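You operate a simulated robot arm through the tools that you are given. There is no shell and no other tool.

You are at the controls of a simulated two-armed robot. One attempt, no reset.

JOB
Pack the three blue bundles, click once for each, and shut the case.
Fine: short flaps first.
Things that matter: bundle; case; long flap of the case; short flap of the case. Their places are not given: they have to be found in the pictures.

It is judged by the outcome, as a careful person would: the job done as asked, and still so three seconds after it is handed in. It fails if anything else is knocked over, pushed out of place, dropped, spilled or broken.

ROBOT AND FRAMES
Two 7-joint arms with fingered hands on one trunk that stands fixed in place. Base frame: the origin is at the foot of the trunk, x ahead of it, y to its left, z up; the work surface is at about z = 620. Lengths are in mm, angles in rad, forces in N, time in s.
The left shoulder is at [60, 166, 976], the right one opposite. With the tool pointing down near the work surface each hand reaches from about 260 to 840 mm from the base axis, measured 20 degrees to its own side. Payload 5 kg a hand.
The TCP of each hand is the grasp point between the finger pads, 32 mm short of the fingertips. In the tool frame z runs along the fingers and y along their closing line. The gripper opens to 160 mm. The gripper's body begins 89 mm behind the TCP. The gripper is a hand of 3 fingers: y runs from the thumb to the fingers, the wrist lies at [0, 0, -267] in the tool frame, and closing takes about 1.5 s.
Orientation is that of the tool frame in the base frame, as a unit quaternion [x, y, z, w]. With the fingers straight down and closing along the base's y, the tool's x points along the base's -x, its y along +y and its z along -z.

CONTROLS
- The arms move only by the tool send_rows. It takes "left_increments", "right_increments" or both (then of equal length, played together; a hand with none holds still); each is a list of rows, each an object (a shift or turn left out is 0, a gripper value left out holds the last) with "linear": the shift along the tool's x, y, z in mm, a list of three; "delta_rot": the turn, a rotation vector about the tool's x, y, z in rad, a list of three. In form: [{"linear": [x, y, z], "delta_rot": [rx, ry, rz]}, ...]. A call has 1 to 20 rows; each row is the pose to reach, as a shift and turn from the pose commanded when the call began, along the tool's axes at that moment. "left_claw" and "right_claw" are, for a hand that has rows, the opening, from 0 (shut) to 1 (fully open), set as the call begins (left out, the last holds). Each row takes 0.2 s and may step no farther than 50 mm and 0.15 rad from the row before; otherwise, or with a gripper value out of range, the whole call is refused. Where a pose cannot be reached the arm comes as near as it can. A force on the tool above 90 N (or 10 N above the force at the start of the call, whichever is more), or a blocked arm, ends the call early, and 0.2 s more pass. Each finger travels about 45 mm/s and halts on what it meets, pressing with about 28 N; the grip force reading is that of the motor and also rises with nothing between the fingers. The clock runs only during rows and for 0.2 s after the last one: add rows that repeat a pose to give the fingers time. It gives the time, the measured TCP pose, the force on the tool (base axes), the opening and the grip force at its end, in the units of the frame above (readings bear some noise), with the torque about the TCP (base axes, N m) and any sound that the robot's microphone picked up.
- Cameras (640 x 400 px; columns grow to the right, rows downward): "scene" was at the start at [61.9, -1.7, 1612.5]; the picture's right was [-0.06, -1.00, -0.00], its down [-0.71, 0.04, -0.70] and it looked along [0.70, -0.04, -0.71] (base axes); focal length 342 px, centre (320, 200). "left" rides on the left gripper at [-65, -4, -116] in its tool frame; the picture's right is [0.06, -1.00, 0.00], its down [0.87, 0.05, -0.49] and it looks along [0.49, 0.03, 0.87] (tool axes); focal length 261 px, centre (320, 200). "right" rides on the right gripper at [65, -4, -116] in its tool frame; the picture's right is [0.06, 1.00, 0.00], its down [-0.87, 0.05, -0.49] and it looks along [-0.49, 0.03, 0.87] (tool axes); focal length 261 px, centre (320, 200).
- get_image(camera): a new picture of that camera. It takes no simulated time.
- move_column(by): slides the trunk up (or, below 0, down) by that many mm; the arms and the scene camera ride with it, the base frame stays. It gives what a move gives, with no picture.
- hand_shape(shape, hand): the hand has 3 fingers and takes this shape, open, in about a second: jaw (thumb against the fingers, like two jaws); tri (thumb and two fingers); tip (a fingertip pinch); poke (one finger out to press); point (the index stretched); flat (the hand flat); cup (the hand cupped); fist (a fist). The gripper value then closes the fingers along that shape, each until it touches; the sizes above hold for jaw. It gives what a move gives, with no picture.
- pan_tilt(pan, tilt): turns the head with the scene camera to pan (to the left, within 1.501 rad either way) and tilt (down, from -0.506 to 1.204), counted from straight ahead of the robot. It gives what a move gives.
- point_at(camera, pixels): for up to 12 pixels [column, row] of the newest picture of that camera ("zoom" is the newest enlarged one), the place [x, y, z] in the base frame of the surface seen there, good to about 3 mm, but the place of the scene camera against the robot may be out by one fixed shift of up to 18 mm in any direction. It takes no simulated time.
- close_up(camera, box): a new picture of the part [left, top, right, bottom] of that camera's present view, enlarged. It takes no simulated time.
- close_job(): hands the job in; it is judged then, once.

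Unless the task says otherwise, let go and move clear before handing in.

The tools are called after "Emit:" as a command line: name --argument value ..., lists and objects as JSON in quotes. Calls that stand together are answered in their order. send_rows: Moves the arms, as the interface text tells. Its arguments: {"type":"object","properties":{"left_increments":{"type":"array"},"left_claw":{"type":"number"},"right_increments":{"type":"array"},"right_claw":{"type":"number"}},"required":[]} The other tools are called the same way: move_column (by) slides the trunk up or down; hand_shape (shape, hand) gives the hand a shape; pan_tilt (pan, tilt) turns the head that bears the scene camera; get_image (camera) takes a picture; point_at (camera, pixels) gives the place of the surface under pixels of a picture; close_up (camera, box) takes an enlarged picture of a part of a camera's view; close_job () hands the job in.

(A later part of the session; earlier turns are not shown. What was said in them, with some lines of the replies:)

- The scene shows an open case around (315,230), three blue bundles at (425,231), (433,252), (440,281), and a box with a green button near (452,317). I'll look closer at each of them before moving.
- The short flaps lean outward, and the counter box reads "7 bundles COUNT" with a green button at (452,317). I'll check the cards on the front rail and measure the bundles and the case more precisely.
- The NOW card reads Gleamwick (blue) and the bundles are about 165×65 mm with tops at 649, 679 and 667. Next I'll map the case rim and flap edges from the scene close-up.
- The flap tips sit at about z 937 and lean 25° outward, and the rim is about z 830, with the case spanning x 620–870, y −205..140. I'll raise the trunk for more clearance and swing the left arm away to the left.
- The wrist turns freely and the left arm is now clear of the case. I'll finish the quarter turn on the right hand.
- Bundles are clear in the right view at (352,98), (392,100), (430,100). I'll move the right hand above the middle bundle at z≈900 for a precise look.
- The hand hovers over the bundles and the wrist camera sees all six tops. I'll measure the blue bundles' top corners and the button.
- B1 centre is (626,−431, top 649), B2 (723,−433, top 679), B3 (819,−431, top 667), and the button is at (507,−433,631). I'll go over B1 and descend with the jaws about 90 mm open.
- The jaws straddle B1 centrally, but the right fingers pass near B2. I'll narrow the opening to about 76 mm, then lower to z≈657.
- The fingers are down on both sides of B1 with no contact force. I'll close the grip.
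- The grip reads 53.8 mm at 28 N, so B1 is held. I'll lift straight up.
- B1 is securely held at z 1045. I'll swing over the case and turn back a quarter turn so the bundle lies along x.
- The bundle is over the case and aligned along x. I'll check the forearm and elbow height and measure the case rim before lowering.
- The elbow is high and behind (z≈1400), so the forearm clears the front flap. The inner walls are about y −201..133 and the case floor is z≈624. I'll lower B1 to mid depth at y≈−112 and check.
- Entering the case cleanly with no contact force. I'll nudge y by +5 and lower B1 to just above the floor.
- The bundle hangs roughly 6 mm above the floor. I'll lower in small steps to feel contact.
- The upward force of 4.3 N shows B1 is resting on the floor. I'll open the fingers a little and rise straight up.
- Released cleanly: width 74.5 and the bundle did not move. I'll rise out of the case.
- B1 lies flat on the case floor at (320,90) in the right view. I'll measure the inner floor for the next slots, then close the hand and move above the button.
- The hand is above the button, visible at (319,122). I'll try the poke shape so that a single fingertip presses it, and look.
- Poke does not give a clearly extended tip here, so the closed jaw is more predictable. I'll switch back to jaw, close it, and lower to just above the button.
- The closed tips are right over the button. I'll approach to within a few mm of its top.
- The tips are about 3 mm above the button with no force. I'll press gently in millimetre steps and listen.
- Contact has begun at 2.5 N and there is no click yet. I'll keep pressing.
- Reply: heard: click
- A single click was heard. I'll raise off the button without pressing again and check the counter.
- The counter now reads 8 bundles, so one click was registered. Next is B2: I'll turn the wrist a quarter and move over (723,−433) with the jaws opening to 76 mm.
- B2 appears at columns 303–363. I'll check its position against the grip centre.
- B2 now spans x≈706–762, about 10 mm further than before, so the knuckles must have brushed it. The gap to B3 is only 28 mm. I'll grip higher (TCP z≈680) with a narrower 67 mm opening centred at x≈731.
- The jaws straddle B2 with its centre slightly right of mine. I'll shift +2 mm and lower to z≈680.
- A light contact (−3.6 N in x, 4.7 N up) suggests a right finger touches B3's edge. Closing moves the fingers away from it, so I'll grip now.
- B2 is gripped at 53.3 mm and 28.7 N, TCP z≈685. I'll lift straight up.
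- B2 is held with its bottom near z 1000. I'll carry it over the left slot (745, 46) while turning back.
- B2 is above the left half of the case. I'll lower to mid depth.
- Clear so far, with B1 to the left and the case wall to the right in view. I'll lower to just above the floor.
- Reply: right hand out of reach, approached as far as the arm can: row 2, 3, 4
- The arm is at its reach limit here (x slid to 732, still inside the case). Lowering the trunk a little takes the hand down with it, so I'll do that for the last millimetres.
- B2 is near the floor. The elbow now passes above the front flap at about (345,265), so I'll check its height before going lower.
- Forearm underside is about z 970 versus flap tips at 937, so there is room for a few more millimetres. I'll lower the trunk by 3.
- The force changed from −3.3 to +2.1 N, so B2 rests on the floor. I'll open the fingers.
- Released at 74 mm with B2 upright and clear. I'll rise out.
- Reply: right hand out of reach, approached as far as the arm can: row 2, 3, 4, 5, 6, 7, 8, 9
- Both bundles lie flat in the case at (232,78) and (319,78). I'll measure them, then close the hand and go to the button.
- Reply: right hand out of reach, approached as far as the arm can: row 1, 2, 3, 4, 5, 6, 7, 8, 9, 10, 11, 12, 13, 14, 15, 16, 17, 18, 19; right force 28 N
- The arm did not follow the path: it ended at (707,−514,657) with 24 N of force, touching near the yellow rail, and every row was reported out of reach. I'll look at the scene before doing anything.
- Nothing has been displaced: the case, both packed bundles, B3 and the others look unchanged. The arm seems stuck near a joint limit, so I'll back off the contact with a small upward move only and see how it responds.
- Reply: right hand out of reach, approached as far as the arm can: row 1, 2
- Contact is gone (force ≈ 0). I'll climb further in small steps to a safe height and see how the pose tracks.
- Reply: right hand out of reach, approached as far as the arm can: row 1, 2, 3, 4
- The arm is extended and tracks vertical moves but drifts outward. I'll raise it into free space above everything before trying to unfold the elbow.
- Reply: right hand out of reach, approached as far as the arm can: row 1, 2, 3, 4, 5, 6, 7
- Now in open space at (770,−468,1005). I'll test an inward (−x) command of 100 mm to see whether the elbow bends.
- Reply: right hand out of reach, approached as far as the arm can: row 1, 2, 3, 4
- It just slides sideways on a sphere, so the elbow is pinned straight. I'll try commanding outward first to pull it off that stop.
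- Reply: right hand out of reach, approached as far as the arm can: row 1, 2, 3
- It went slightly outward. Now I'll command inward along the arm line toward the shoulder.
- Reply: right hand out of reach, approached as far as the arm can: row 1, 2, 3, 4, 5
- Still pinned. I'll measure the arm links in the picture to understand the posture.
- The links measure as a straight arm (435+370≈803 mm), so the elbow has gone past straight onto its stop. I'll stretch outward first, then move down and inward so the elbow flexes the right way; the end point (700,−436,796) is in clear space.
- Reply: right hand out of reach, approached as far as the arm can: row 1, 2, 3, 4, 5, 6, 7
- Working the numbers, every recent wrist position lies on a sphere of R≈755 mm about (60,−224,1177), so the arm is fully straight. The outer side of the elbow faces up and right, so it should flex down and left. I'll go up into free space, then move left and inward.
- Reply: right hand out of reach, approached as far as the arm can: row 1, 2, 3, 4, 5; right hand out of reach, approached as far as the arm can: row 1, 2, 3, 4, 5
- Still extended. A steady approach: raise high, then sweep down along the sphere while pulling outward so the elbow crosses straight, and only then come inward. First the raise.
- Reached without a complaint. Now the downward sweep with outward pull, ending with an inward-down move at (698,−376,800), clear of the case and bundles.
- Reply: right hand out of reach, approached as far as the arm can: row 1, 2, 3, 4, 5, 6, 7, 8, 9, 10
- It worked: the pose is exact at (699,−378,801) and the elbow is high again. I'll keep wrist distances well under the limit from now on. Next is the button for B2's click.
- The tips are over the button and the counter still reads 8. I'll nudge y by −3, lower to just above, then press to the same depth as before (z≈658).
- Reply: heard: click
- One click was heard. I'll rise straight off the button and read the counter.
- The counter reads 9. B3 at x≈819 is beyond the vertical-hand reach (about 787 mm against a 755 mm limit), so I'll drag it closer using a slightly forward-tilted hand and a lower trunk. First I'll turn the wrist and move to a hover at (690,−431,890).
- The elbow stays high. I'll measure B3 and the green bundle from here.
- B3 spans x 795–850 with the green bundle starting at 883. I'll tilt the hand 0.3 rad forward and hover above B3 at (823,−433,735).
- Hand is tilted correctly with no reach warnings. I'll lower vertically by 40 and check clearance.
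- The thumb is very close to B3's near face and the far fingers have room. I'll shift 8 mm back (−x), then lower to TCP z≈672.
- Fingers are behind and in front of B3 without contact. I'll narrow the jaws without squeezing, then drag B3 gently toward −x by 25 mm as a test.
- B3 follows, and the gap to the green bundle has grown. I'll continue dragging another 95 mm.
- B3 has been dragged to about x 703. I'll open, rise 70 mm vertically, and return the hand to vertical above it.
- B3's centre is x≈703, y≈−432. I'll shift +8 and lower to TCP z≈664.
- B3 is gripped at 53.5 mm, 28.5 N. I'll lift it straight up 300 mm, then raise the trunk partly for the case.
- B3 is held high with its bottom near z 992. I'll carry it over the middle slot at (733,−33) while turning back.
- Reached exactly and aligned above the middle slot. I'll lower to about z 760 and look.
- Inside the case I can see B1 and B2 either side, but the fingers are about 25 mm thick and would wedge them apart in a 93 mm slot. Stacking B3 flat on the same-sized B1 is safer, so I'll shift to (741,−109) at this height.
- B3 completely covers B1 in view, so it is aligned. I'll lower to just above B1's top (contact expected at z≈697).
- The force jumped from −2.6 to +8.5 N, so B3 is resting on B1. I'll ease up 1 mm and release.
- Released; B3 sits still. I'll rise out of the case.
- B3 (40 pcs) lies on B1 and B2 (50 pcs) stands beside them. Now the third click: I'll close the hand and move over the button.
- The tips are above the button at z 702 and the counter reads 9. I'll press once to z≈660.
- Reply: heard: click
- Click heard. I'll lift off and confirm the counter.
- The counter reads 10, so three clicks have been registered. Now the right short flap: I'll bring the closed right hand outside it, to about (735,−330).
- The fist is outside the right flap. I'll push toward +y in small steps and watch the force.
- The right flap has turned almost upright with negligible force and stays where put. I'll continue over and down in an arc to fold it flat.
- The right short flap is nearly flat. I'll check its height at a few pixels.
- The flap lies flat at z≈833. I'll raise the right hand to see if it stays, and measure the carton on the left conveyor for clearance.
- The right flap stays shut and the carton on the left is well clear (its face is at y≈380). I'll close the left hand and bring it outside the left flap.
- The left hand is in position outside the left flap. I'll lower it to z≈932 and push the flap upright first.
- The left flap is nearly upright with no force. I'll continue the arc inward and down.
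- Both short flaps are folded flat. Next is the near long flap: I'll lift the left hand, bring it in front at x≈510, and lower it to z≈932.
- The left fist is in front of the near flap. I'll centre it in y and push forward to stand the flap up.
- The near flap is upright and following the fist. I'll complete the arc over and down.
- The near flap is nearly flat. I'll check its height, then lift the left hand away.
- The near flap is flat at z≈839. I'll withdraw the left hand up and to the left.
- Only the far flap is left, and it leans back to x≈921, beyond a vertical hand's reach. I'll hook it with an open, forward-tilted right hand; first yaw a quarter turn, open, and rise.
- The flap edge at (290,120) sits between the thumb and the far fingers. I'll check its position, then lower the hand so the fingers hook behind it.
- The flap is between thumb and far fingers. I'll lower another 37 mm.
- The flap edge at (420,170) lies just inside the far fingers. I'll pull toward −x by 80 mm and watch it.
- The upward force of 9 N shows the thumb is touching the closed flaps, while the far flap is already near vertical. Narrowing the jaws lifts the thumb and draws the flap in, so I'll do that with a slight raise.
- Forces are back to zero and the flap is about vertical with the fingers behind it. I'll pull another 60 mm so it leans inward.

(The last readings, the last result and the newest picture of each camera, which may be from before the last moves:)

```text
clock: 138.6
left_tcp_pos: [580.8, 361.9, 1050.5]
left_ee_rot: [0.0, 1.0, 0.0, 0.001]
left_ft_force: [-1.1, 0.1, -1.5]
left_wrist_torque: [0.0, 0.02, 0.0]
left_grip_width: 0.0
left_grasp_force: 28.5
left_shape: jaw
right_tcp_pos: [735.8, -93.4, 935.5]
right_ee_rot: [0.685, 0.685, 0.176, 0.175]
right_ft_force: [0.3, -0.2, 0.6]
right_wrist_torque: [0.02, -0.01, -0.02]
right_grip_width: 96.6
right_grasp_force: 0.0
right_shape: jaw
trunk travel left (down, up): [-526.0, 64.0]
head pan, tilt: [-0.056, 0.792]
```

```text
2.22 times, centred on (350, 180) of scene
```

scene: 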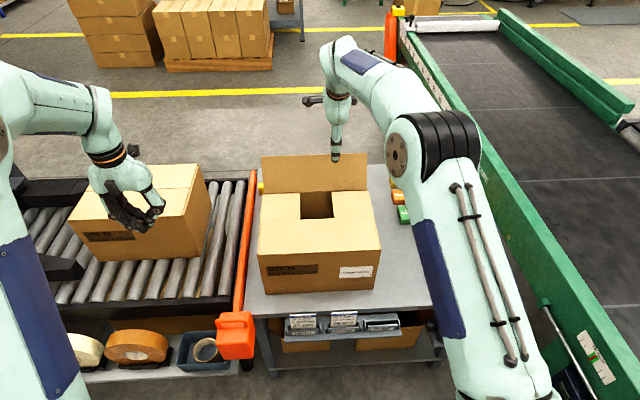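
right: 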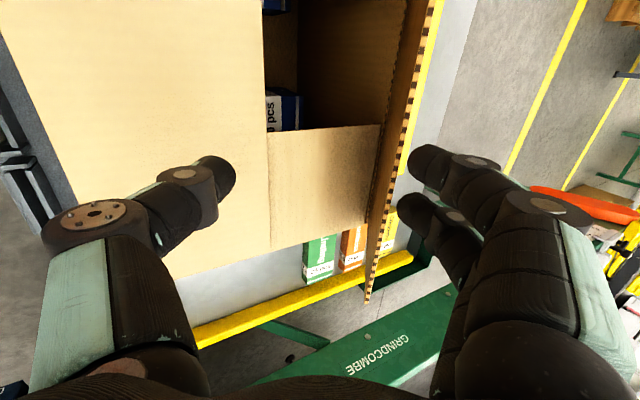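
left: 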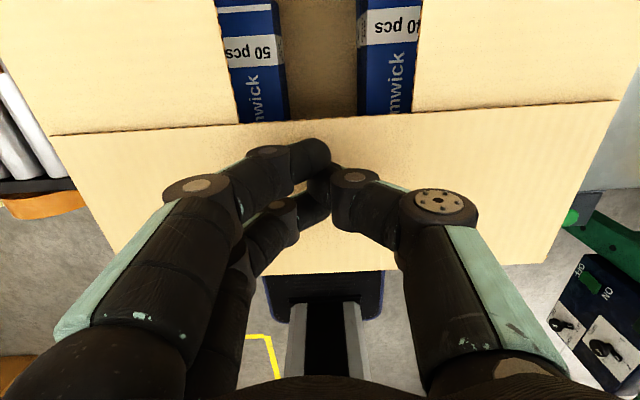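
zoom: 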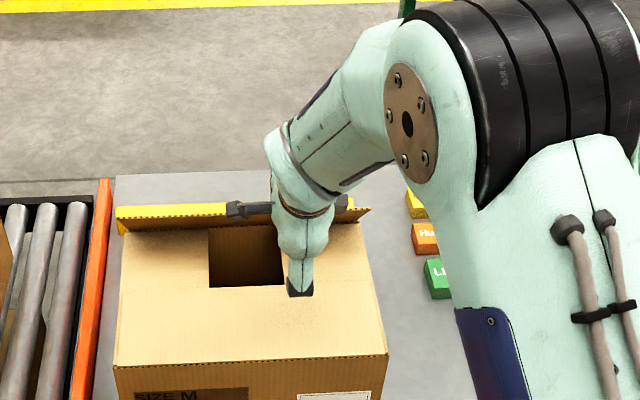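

The far flap now leans inward. I'll measure how far.

Emit:
point_at --camera "right" --pixels '[[430, 60], [415, 120], [368, 295], [385, 150], [378, 230], [400, 100]]'

Emit:
point_at --camera "scene" --pixels '[[290, 178], [340, 183], [365, 176], [272, 177], [290, 183]]'

```text
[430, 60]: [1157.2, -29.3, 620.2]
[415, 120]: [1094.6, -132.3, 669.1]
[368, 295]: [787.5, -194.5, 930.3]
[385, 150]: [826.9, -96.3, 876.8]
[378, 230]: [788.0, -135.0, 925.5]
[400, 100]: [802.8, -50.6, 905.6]
```

```text
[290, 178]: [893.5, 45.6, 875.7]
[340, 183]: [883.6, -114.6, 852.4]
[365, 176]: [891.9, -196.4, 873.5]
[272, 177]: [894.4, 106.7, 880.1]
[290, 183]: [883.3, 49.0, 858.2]
```

The flap tip is at (788, 928), leaning about 40° inward. I'll pull 35 mm more while lowering 15 mm to lay it further over.

Emit:
send_rows --right_increments '[{"linear": [0, -15, -4]}, {"linear": [0, -27, -6.4]}, {"linear": [0, -37.9, -3.6]}]'

Emit:
get_image --camera "right"

Emit:
close_up --camera "scene" --box '[220, 90, 480, 270]'

```text
clock: 139.4
left_tcp_pos: [582.0, 360.9, 1049.2]
left_ee_rot: [-0.001, 1.0, 0.0, 0.0]
left_ft_force: [-1.2, -0.2, -0.1]
left_wrist_torque: [-0.03, 0.01, -0.04]
left_grip_width: 0.0
left_grasp_force: 27.9
left_shape: jaw
right_tcp_pos: [701.2, -94.3, 918.3]
right_ee_rot: [0.686, 0.685, 0.176, 0.175]
right_ft_force: [-0.8, 0.3, -1.1]
right_wrist_torque: [-0.01, 0.01, -0.04]
right_grip_width: 96.1
right_grasp_force: 0.0
right_shape: jaw
trunk travel left (down, up): [-526.0, 64.0]
head pan, tilt: [-0.056, 0.792]
```

```text
taken
```

right: 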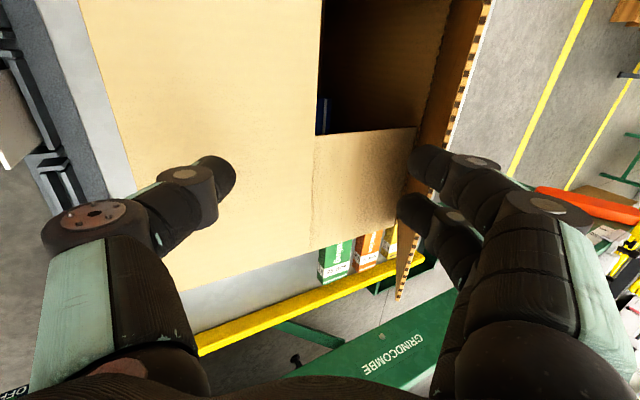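

```text
2.22 times, centred on (350, 180) of scene
```

zoom: 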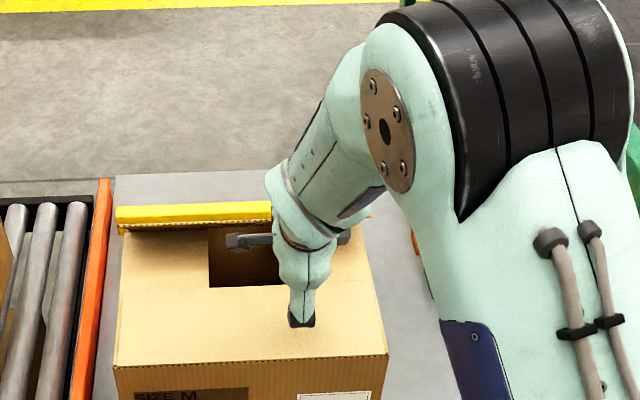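

The fingertips seem to have slipped past the flap's edge. I'll measure where the flap is now.

Emit:
point_at --camera "right" --pixels '[[472, 60], [462, 90], [400, 290], [415, 250], [440, 130], [455, 60], [400, 260]]'

Emit:
close_up --camera "right" --box '[340, 60, 540, 310]'

```text
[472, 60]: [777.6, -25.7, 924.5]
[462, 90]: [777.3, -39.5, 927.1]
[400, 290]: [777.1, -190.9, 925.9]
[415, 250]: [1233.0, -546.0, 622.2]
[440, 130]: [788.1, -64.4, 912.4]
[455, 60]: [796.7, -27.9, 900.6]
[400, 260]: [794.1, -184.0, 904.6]
```

```text
1.60 times, centred on (440, 185) of right
```

zoom: 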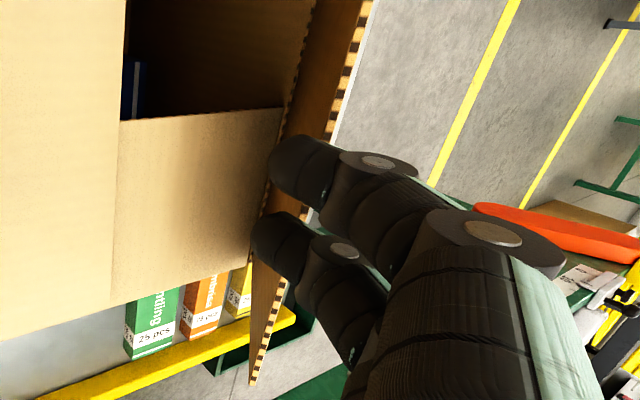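

The flap tip is at (777, 926), about 45° inward and stable; my fingertips are now in front of it. I'll back off toward −x first so I don't push it open, then rise.

Emit:
send_rows --right_increments '[{"linear": [0, -26, -14.4]}, {"linear": [0, -52.7, -28.7]}, {"linear": [0, -41.2, -50.7]}, {"linear": [0, -21, -88]}, {"linear": [0, 0, -125]}, {"linear": [0, 14, -152]}]' --right_claw 0

Emit:
get_image --camera "scene"

Emit:
get_image --camera "right"

```text
clock: 140.8
left_tcp_pos: [581.2, 360.8, 1049.0]
left_ee_rot: [0.001, 1.0, 0.0, 0.0]
left_ft_force: [-0.3, -0.4, 0.4]
left_wrist_torque: [0.01, -0.01, 0.0]
left_grip_width: 0.0
left_grasp_force: 27.9
left_shape: jaw
right_tcp_pos: [639.9, -92.1, 1058.6]
right_ee_rot: [0.685, 0.685, 0.175, 0.176]
right_ft_force: [-0.8, 0.6, 0.0]
right_wrist_torque: [-0.02, -0.02, 0.0]
right_grip_width: 0.0
right_grasp_force: 14.2
right_shape: jaw
trunk travel left (down, up): [-526.0, 64.0]
head pan, tilt: [-0.056, 0.792]
```

```text
taken
```

scene: 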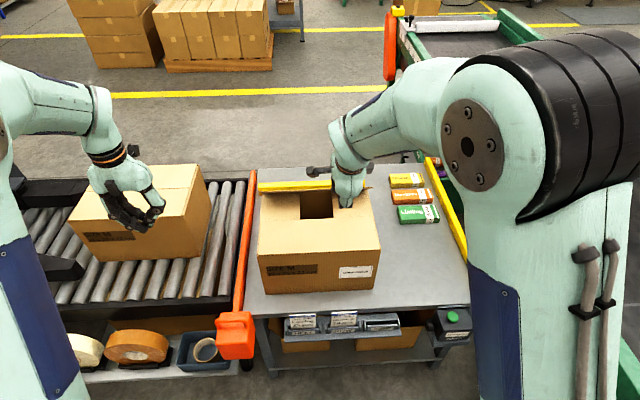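

```text
taken
```

right: 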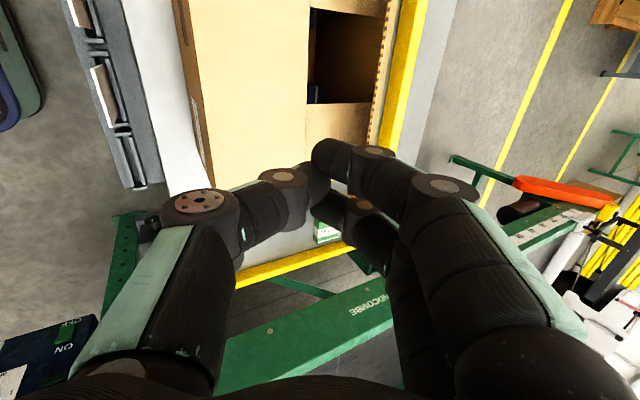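

Seen edge-on, the far flap still leans inward at 45°. I'll bring the closed fist over its outer face (tip x≈805) and press down.

Emit:
send_rows --right_increments '[{"linear": [8, 35, 19]}, {"linear": [16, 70, 38.3]}, {"linear": [24, 105, 57.4]}, {"linear": [30, 131.7, 71.9]}, {"linear": [30, 117.3, 98.2]}, {"linear": [30, 103, 124.6]}]'

Emit:
get_image --camera "right"

Emit:
close_up --camera "scene" --box '[220, 90, 480, 270]'

```text
clock: 142.2
left_tcp_pos: [581.4, 361.2, 1048.2]
left_ee_rot: [0.001, 1.0, 0.0, -0.001]
left_ft_force: [0.0, -0.1, 0.1]
left_wrist_torque: [0.0, 0.02, 0.02]
left_grip_width: 0.1
left_grasp_force: 27.9
left_shape: jaw
right_tcp_pos: [792.5, -64.4, 998.7]
right_ee_rot: [0.685, 0.685, 0.176, 0.175]
right_ft_force: [0.1, -0.3, 0.3]
right_wrist_torque: [0.04, 0.02, 0.02]
right_grip_width: 0.0
right_grasp_force: 28.3
right_shape: jaw
trunk travel left (down, up): [-526.0, 64.0]
head pan, tilt: [-0.056, 0.792]
```

```text
taken
```

right: 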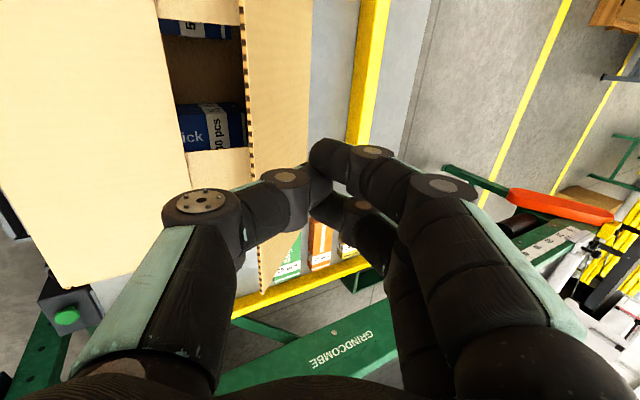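

```text
2.22 times, centred on (350, 180) of scene
```

zoom: 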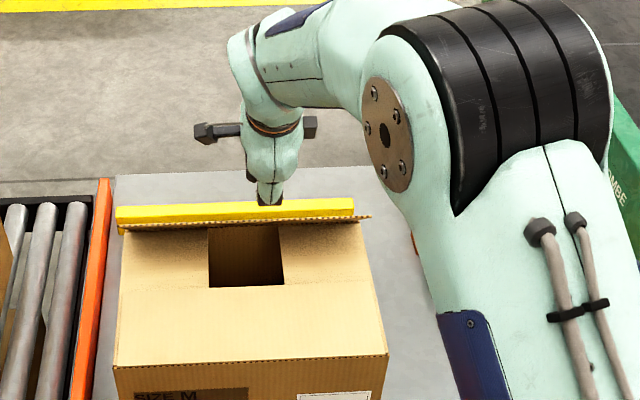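

The fist tip is over the outer face of the flap (visible at columns 245–310). I'll press down 90 mm.

Emit:
send_rows --right_increments '[{"linear": [0, -12, 22]}, {"linear": [0, -24, 44]}, {"linear": [0, -34, 62]}, {"linear": [0, -44, 80]}]'

Emit:
get_image --camera "right"

Emit:
close_up --camera "scene" --box '[220, 90, 480, 270]'

```text
clock: 143.2
left_tcp_pos: [581.8, 359.7, 1047.9]
left_ee_rot: [0.0, 1.0, 0.0, 0.0]
left_ft_force: [0.0, 0.0, 0.0]
left_wrist_torque: [0.01, 0.03, 0.02]
left_grip_width: 0.3
left_grasp_force: 28.3
left_shape: jaw
right_tcp_pos: [792.3, -62.4, 907.6]
right_ee_rot: [0.686, 0.685, 0.175, 0.175]
right_ft_force: [-0.2, 0.0, 0.8]
right_wrist_torque: [0.01, 0.0, 0.04]
right_grip_width: 0.0
right_grasp_force: 28.2
right_shape: jaw
trunk travel left (down, up): [-526.0, 64.0]
head pan, tilt: [-0.056, 0.792]
```

```text
taken
```

right: 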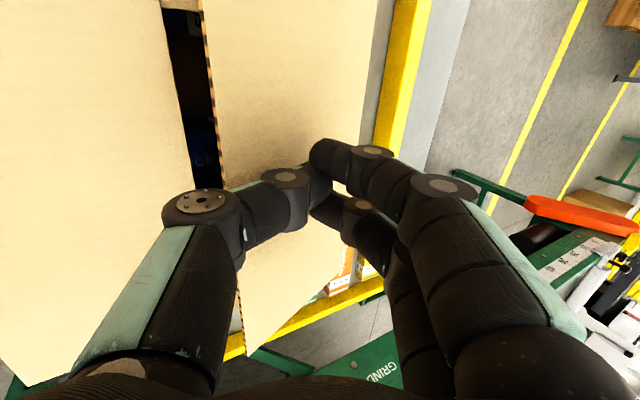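

```text
2.22 times, centred on (350, 180) of scene
```

zoom: 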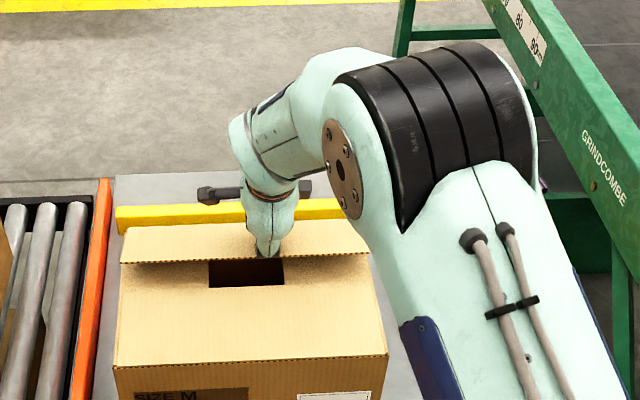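

The flap is folding down with no force. I'll continue downward while moving toward its free edge.

Emit:
send_rows --right_increments '[{"linear": [0, -8, 9]}, {"linear": [0, -18, 12]}, {"linear": [0, -28, 11]}, {"linear": [0, -35, 11]}]'

Emit:
get_image --camera "right"

Emit:
close_up --camera "scene" --box '[220, 90, 480, 270]'

```text
clock: 144.2
left_tcp_pos: [582.7, 361.5, 1048.8]
left_ee_rot: [0.0, 1.0, 0.0, -0.001]
left_ft_force: [0.2, 0.1, 0.5]
left_wrist_torque: [0.01, -0.01, 0.01]
left_grip_width: 0.0
left_grasp_force: 28.0
left_shape: jaw
right_tcp_pos: [764.6, -63.4, 880.0]
right_ee_rot: [0.685, 0.686, 0.175, 0.175]
right_ft_force: [0.0, -0.1, -0.7]
right_wrist_torque: [0.02, 0.0, 0.0]
right_grip_width: 0.1
right_grasp_force: 27.9
right_shape: jaw
trunk travel left (down, up): [-526.0, 64.0]
head pan, tilt: [-0.056, 0.792]
```

```text
taken
```

right: 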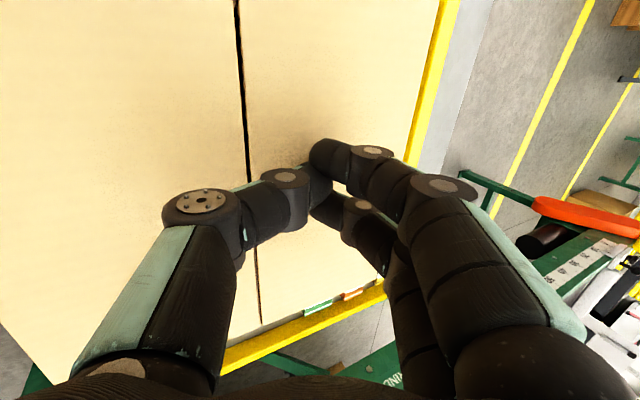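

```text
2.22 times, centred on (350, 180) of scene
```

zoom: 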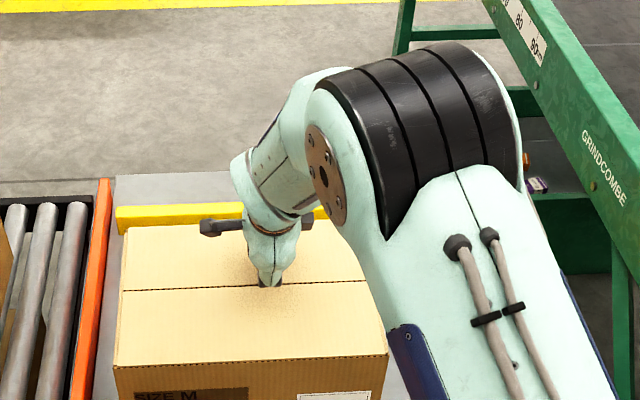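

The far flap now meets the near one along a thin seam. I'll measure the heights on both sides of the seam.

Emit:
point_at --camera "right" --pixels '[[225, 40], [250, 40], [290, 40], [380, 60], [235, 120], [270, 120], [270, 290], [330, 290], [120, 60], [300, 100]]'

```text
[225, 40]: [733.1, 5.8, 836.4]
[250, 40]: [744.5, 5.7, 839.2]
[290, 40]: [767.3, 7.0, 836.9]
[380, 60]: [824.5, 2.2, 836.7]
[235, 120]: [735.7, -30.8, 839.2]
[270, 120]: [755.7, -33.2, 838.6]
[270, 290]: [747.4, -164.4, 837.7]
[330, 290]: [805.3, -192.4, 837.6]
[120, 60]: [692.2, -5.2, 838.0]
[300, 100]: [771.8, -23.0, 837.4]
```

Both long flaps are flat at z≈837–839. I'll lift the right hand straight up, move it clear to the right, and untilt it.

Emit:
send_rows --right_increments '[{"linear": [0, 14, -26]}, {"linear": [0, 36, -66]}, {"linear": [0, 57, -105]}, {"linear": [0, 77, -140]}]'

Emit:
send_rows --right_increments '[{"linear": [-35, -10, 0], "delta_rot": [0.1, 0, 0]}, {"linear": [-70, -25, -5], "delta_rot": [0.2, 0, 0]}, {"linear": [-110, -45, -15], "delta_rot": [0.3, 0, 0]}, {"linear": [-150, -65, -25], "delta_rot": [0.4, 0, 0]}, {"linear": [-190, -85, -35], "delta_rot": [0.5, 0, 0]}, {"linear": [-230, -105, -45], "delta_rot": [0.5, 0, 0]}, {"linear": [-270, -125, -55], "delta_rot": [0.5, 0, 0]}, {"linear": [-310, -145, -65], "delta_rot": [0.5, 0, 0]}]'

Emit:
get_image --camera "scene"

Emit:
close_up --camera "scene" --box '[200, 130, 500, 350]'

```text
clock: 145.2
left_tcp_pos: [581.2, 361.2, 1048.5]
left_ee_rot: [0.0, 1.0, 0.0, 0.0]
left_ft_force: [-0.2, -0.1, -0.1]
left_wrist_torque: [-0.04, -0.03, -0.02]
left_grip_width: 0.0
left_grasp_force: 28.1
left_shape: jaw
right_tcp_pos: [766.7, -62.4, 1039.6]
right_ee_rot: [0.685, 0.685, 0.176, 0.176]
right_ft_force: [-0.3, 0.3, -0.2]
right_wrist_torque: [0.0, -0.03, 0.0]
right_grip_width: 0.1
right_grasp_force: 28.4
right_shape: jaw
trunk travel left (down, up): [-526.0, 64.0]
head pan, tilt: [-0.056, 0.792]
```

```text
clock: 147.0
left_tcp_pos: [581.9, 360.0, 1049.2]
left_ee_rot: [0.0, 1.0, 0.0, 0.0]
left_ft_force: [-0.2, -0.5, 0.6]
left_wrist_torque: [0.03, -0.02, -0.01]
left_grip_width: 0.0
left_grasp_force: 27.9
left_shape: jaw
right_tcp_pos: [606.6, -375.6, 1026.1]
right_ee_rot: [0.707, 0.707, 0.001, 0.0]
right_ft_force: [-0.3, 0.4, 0.1]
right_wrist_torque: [-0.01, -0.02, -0.01]
right_grip_width: 0.0
right_grasp_force: 28.1
right_shape: jaw
trunk travel left (down, up): [-526.0, 64.0]
head pan, tilt: [-0.056, 0.792]
```

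```text
taken
```

scene: 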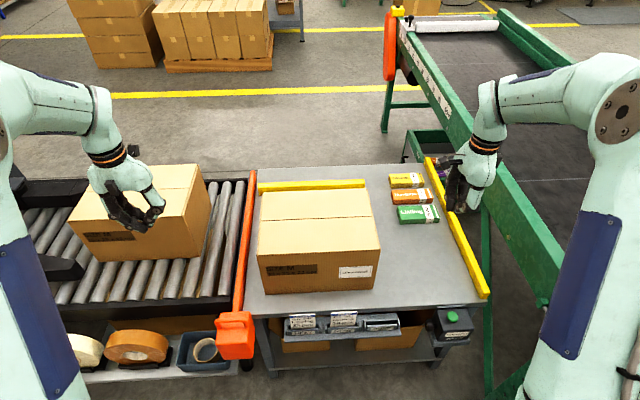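

```text
1.82 times, centred on (350, 240) of scene
```

zoom: 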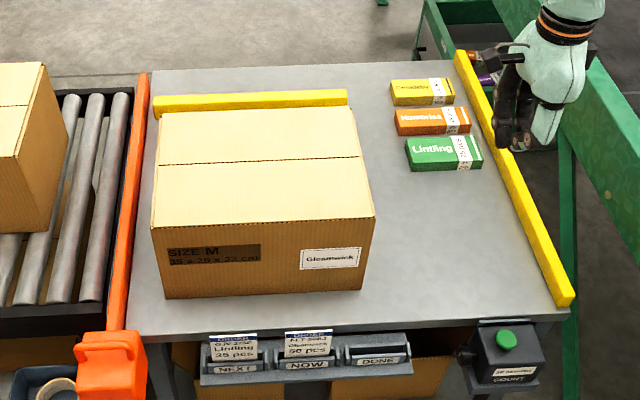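

The case is shut with both long flaps flat and meeting. The other bundles, cards and carton look undisturbed, and both hands are clear. I'll check the counter one last time.

Emit:
close_up --camera "scene" --box '[410, 290, 506, 360]'

```text
5.71 times, centred on (458, 325) of scene
```

zoom: 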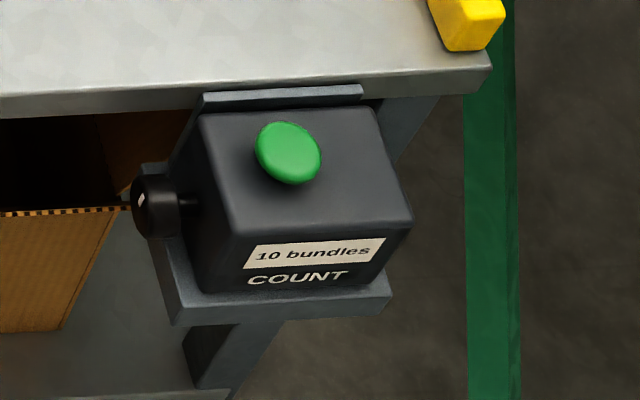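

The counter reads 10, three more than the 7 it started on, and the case is packed and shut. I'm handing the job in.

Emit:
close_job

```text
The job is handed in.
```

The job is handed in: all three blue bundles are in the case, the counter was clicked three times (7 to 10), and the case is shut with the short flaps folded first. I haven't seen the judge's result.

- **Layout inside:** the 25 pcs and 50 pcs bundles lie flat on the case floor. The 40 pcs bundle is stacked on the 25 pcs one, because my fingers were too thick to set it down between them without pushing them aside.
- **A stuck arm:** after packing the second bundle, the right arm locked straight and went off its path. The closed hand ended up near the yellow rail at the right edge of the table, with about 24 N of contact force. I backed it off and freed the arm, and the pictures afterwards showed nothing moved.
- **Blue bundles nudged:** picking up the 25 pcs bundle pushed the 50 pcs one about 10 mm. The 40 pcs one moved about 3 mm and later had to be dragged closer, as it was out of reach.

In the final pictures the green, orange and yellow bundles, the order cards and the carton on the conveyor look undisturbed. Both hands are clear of the case.
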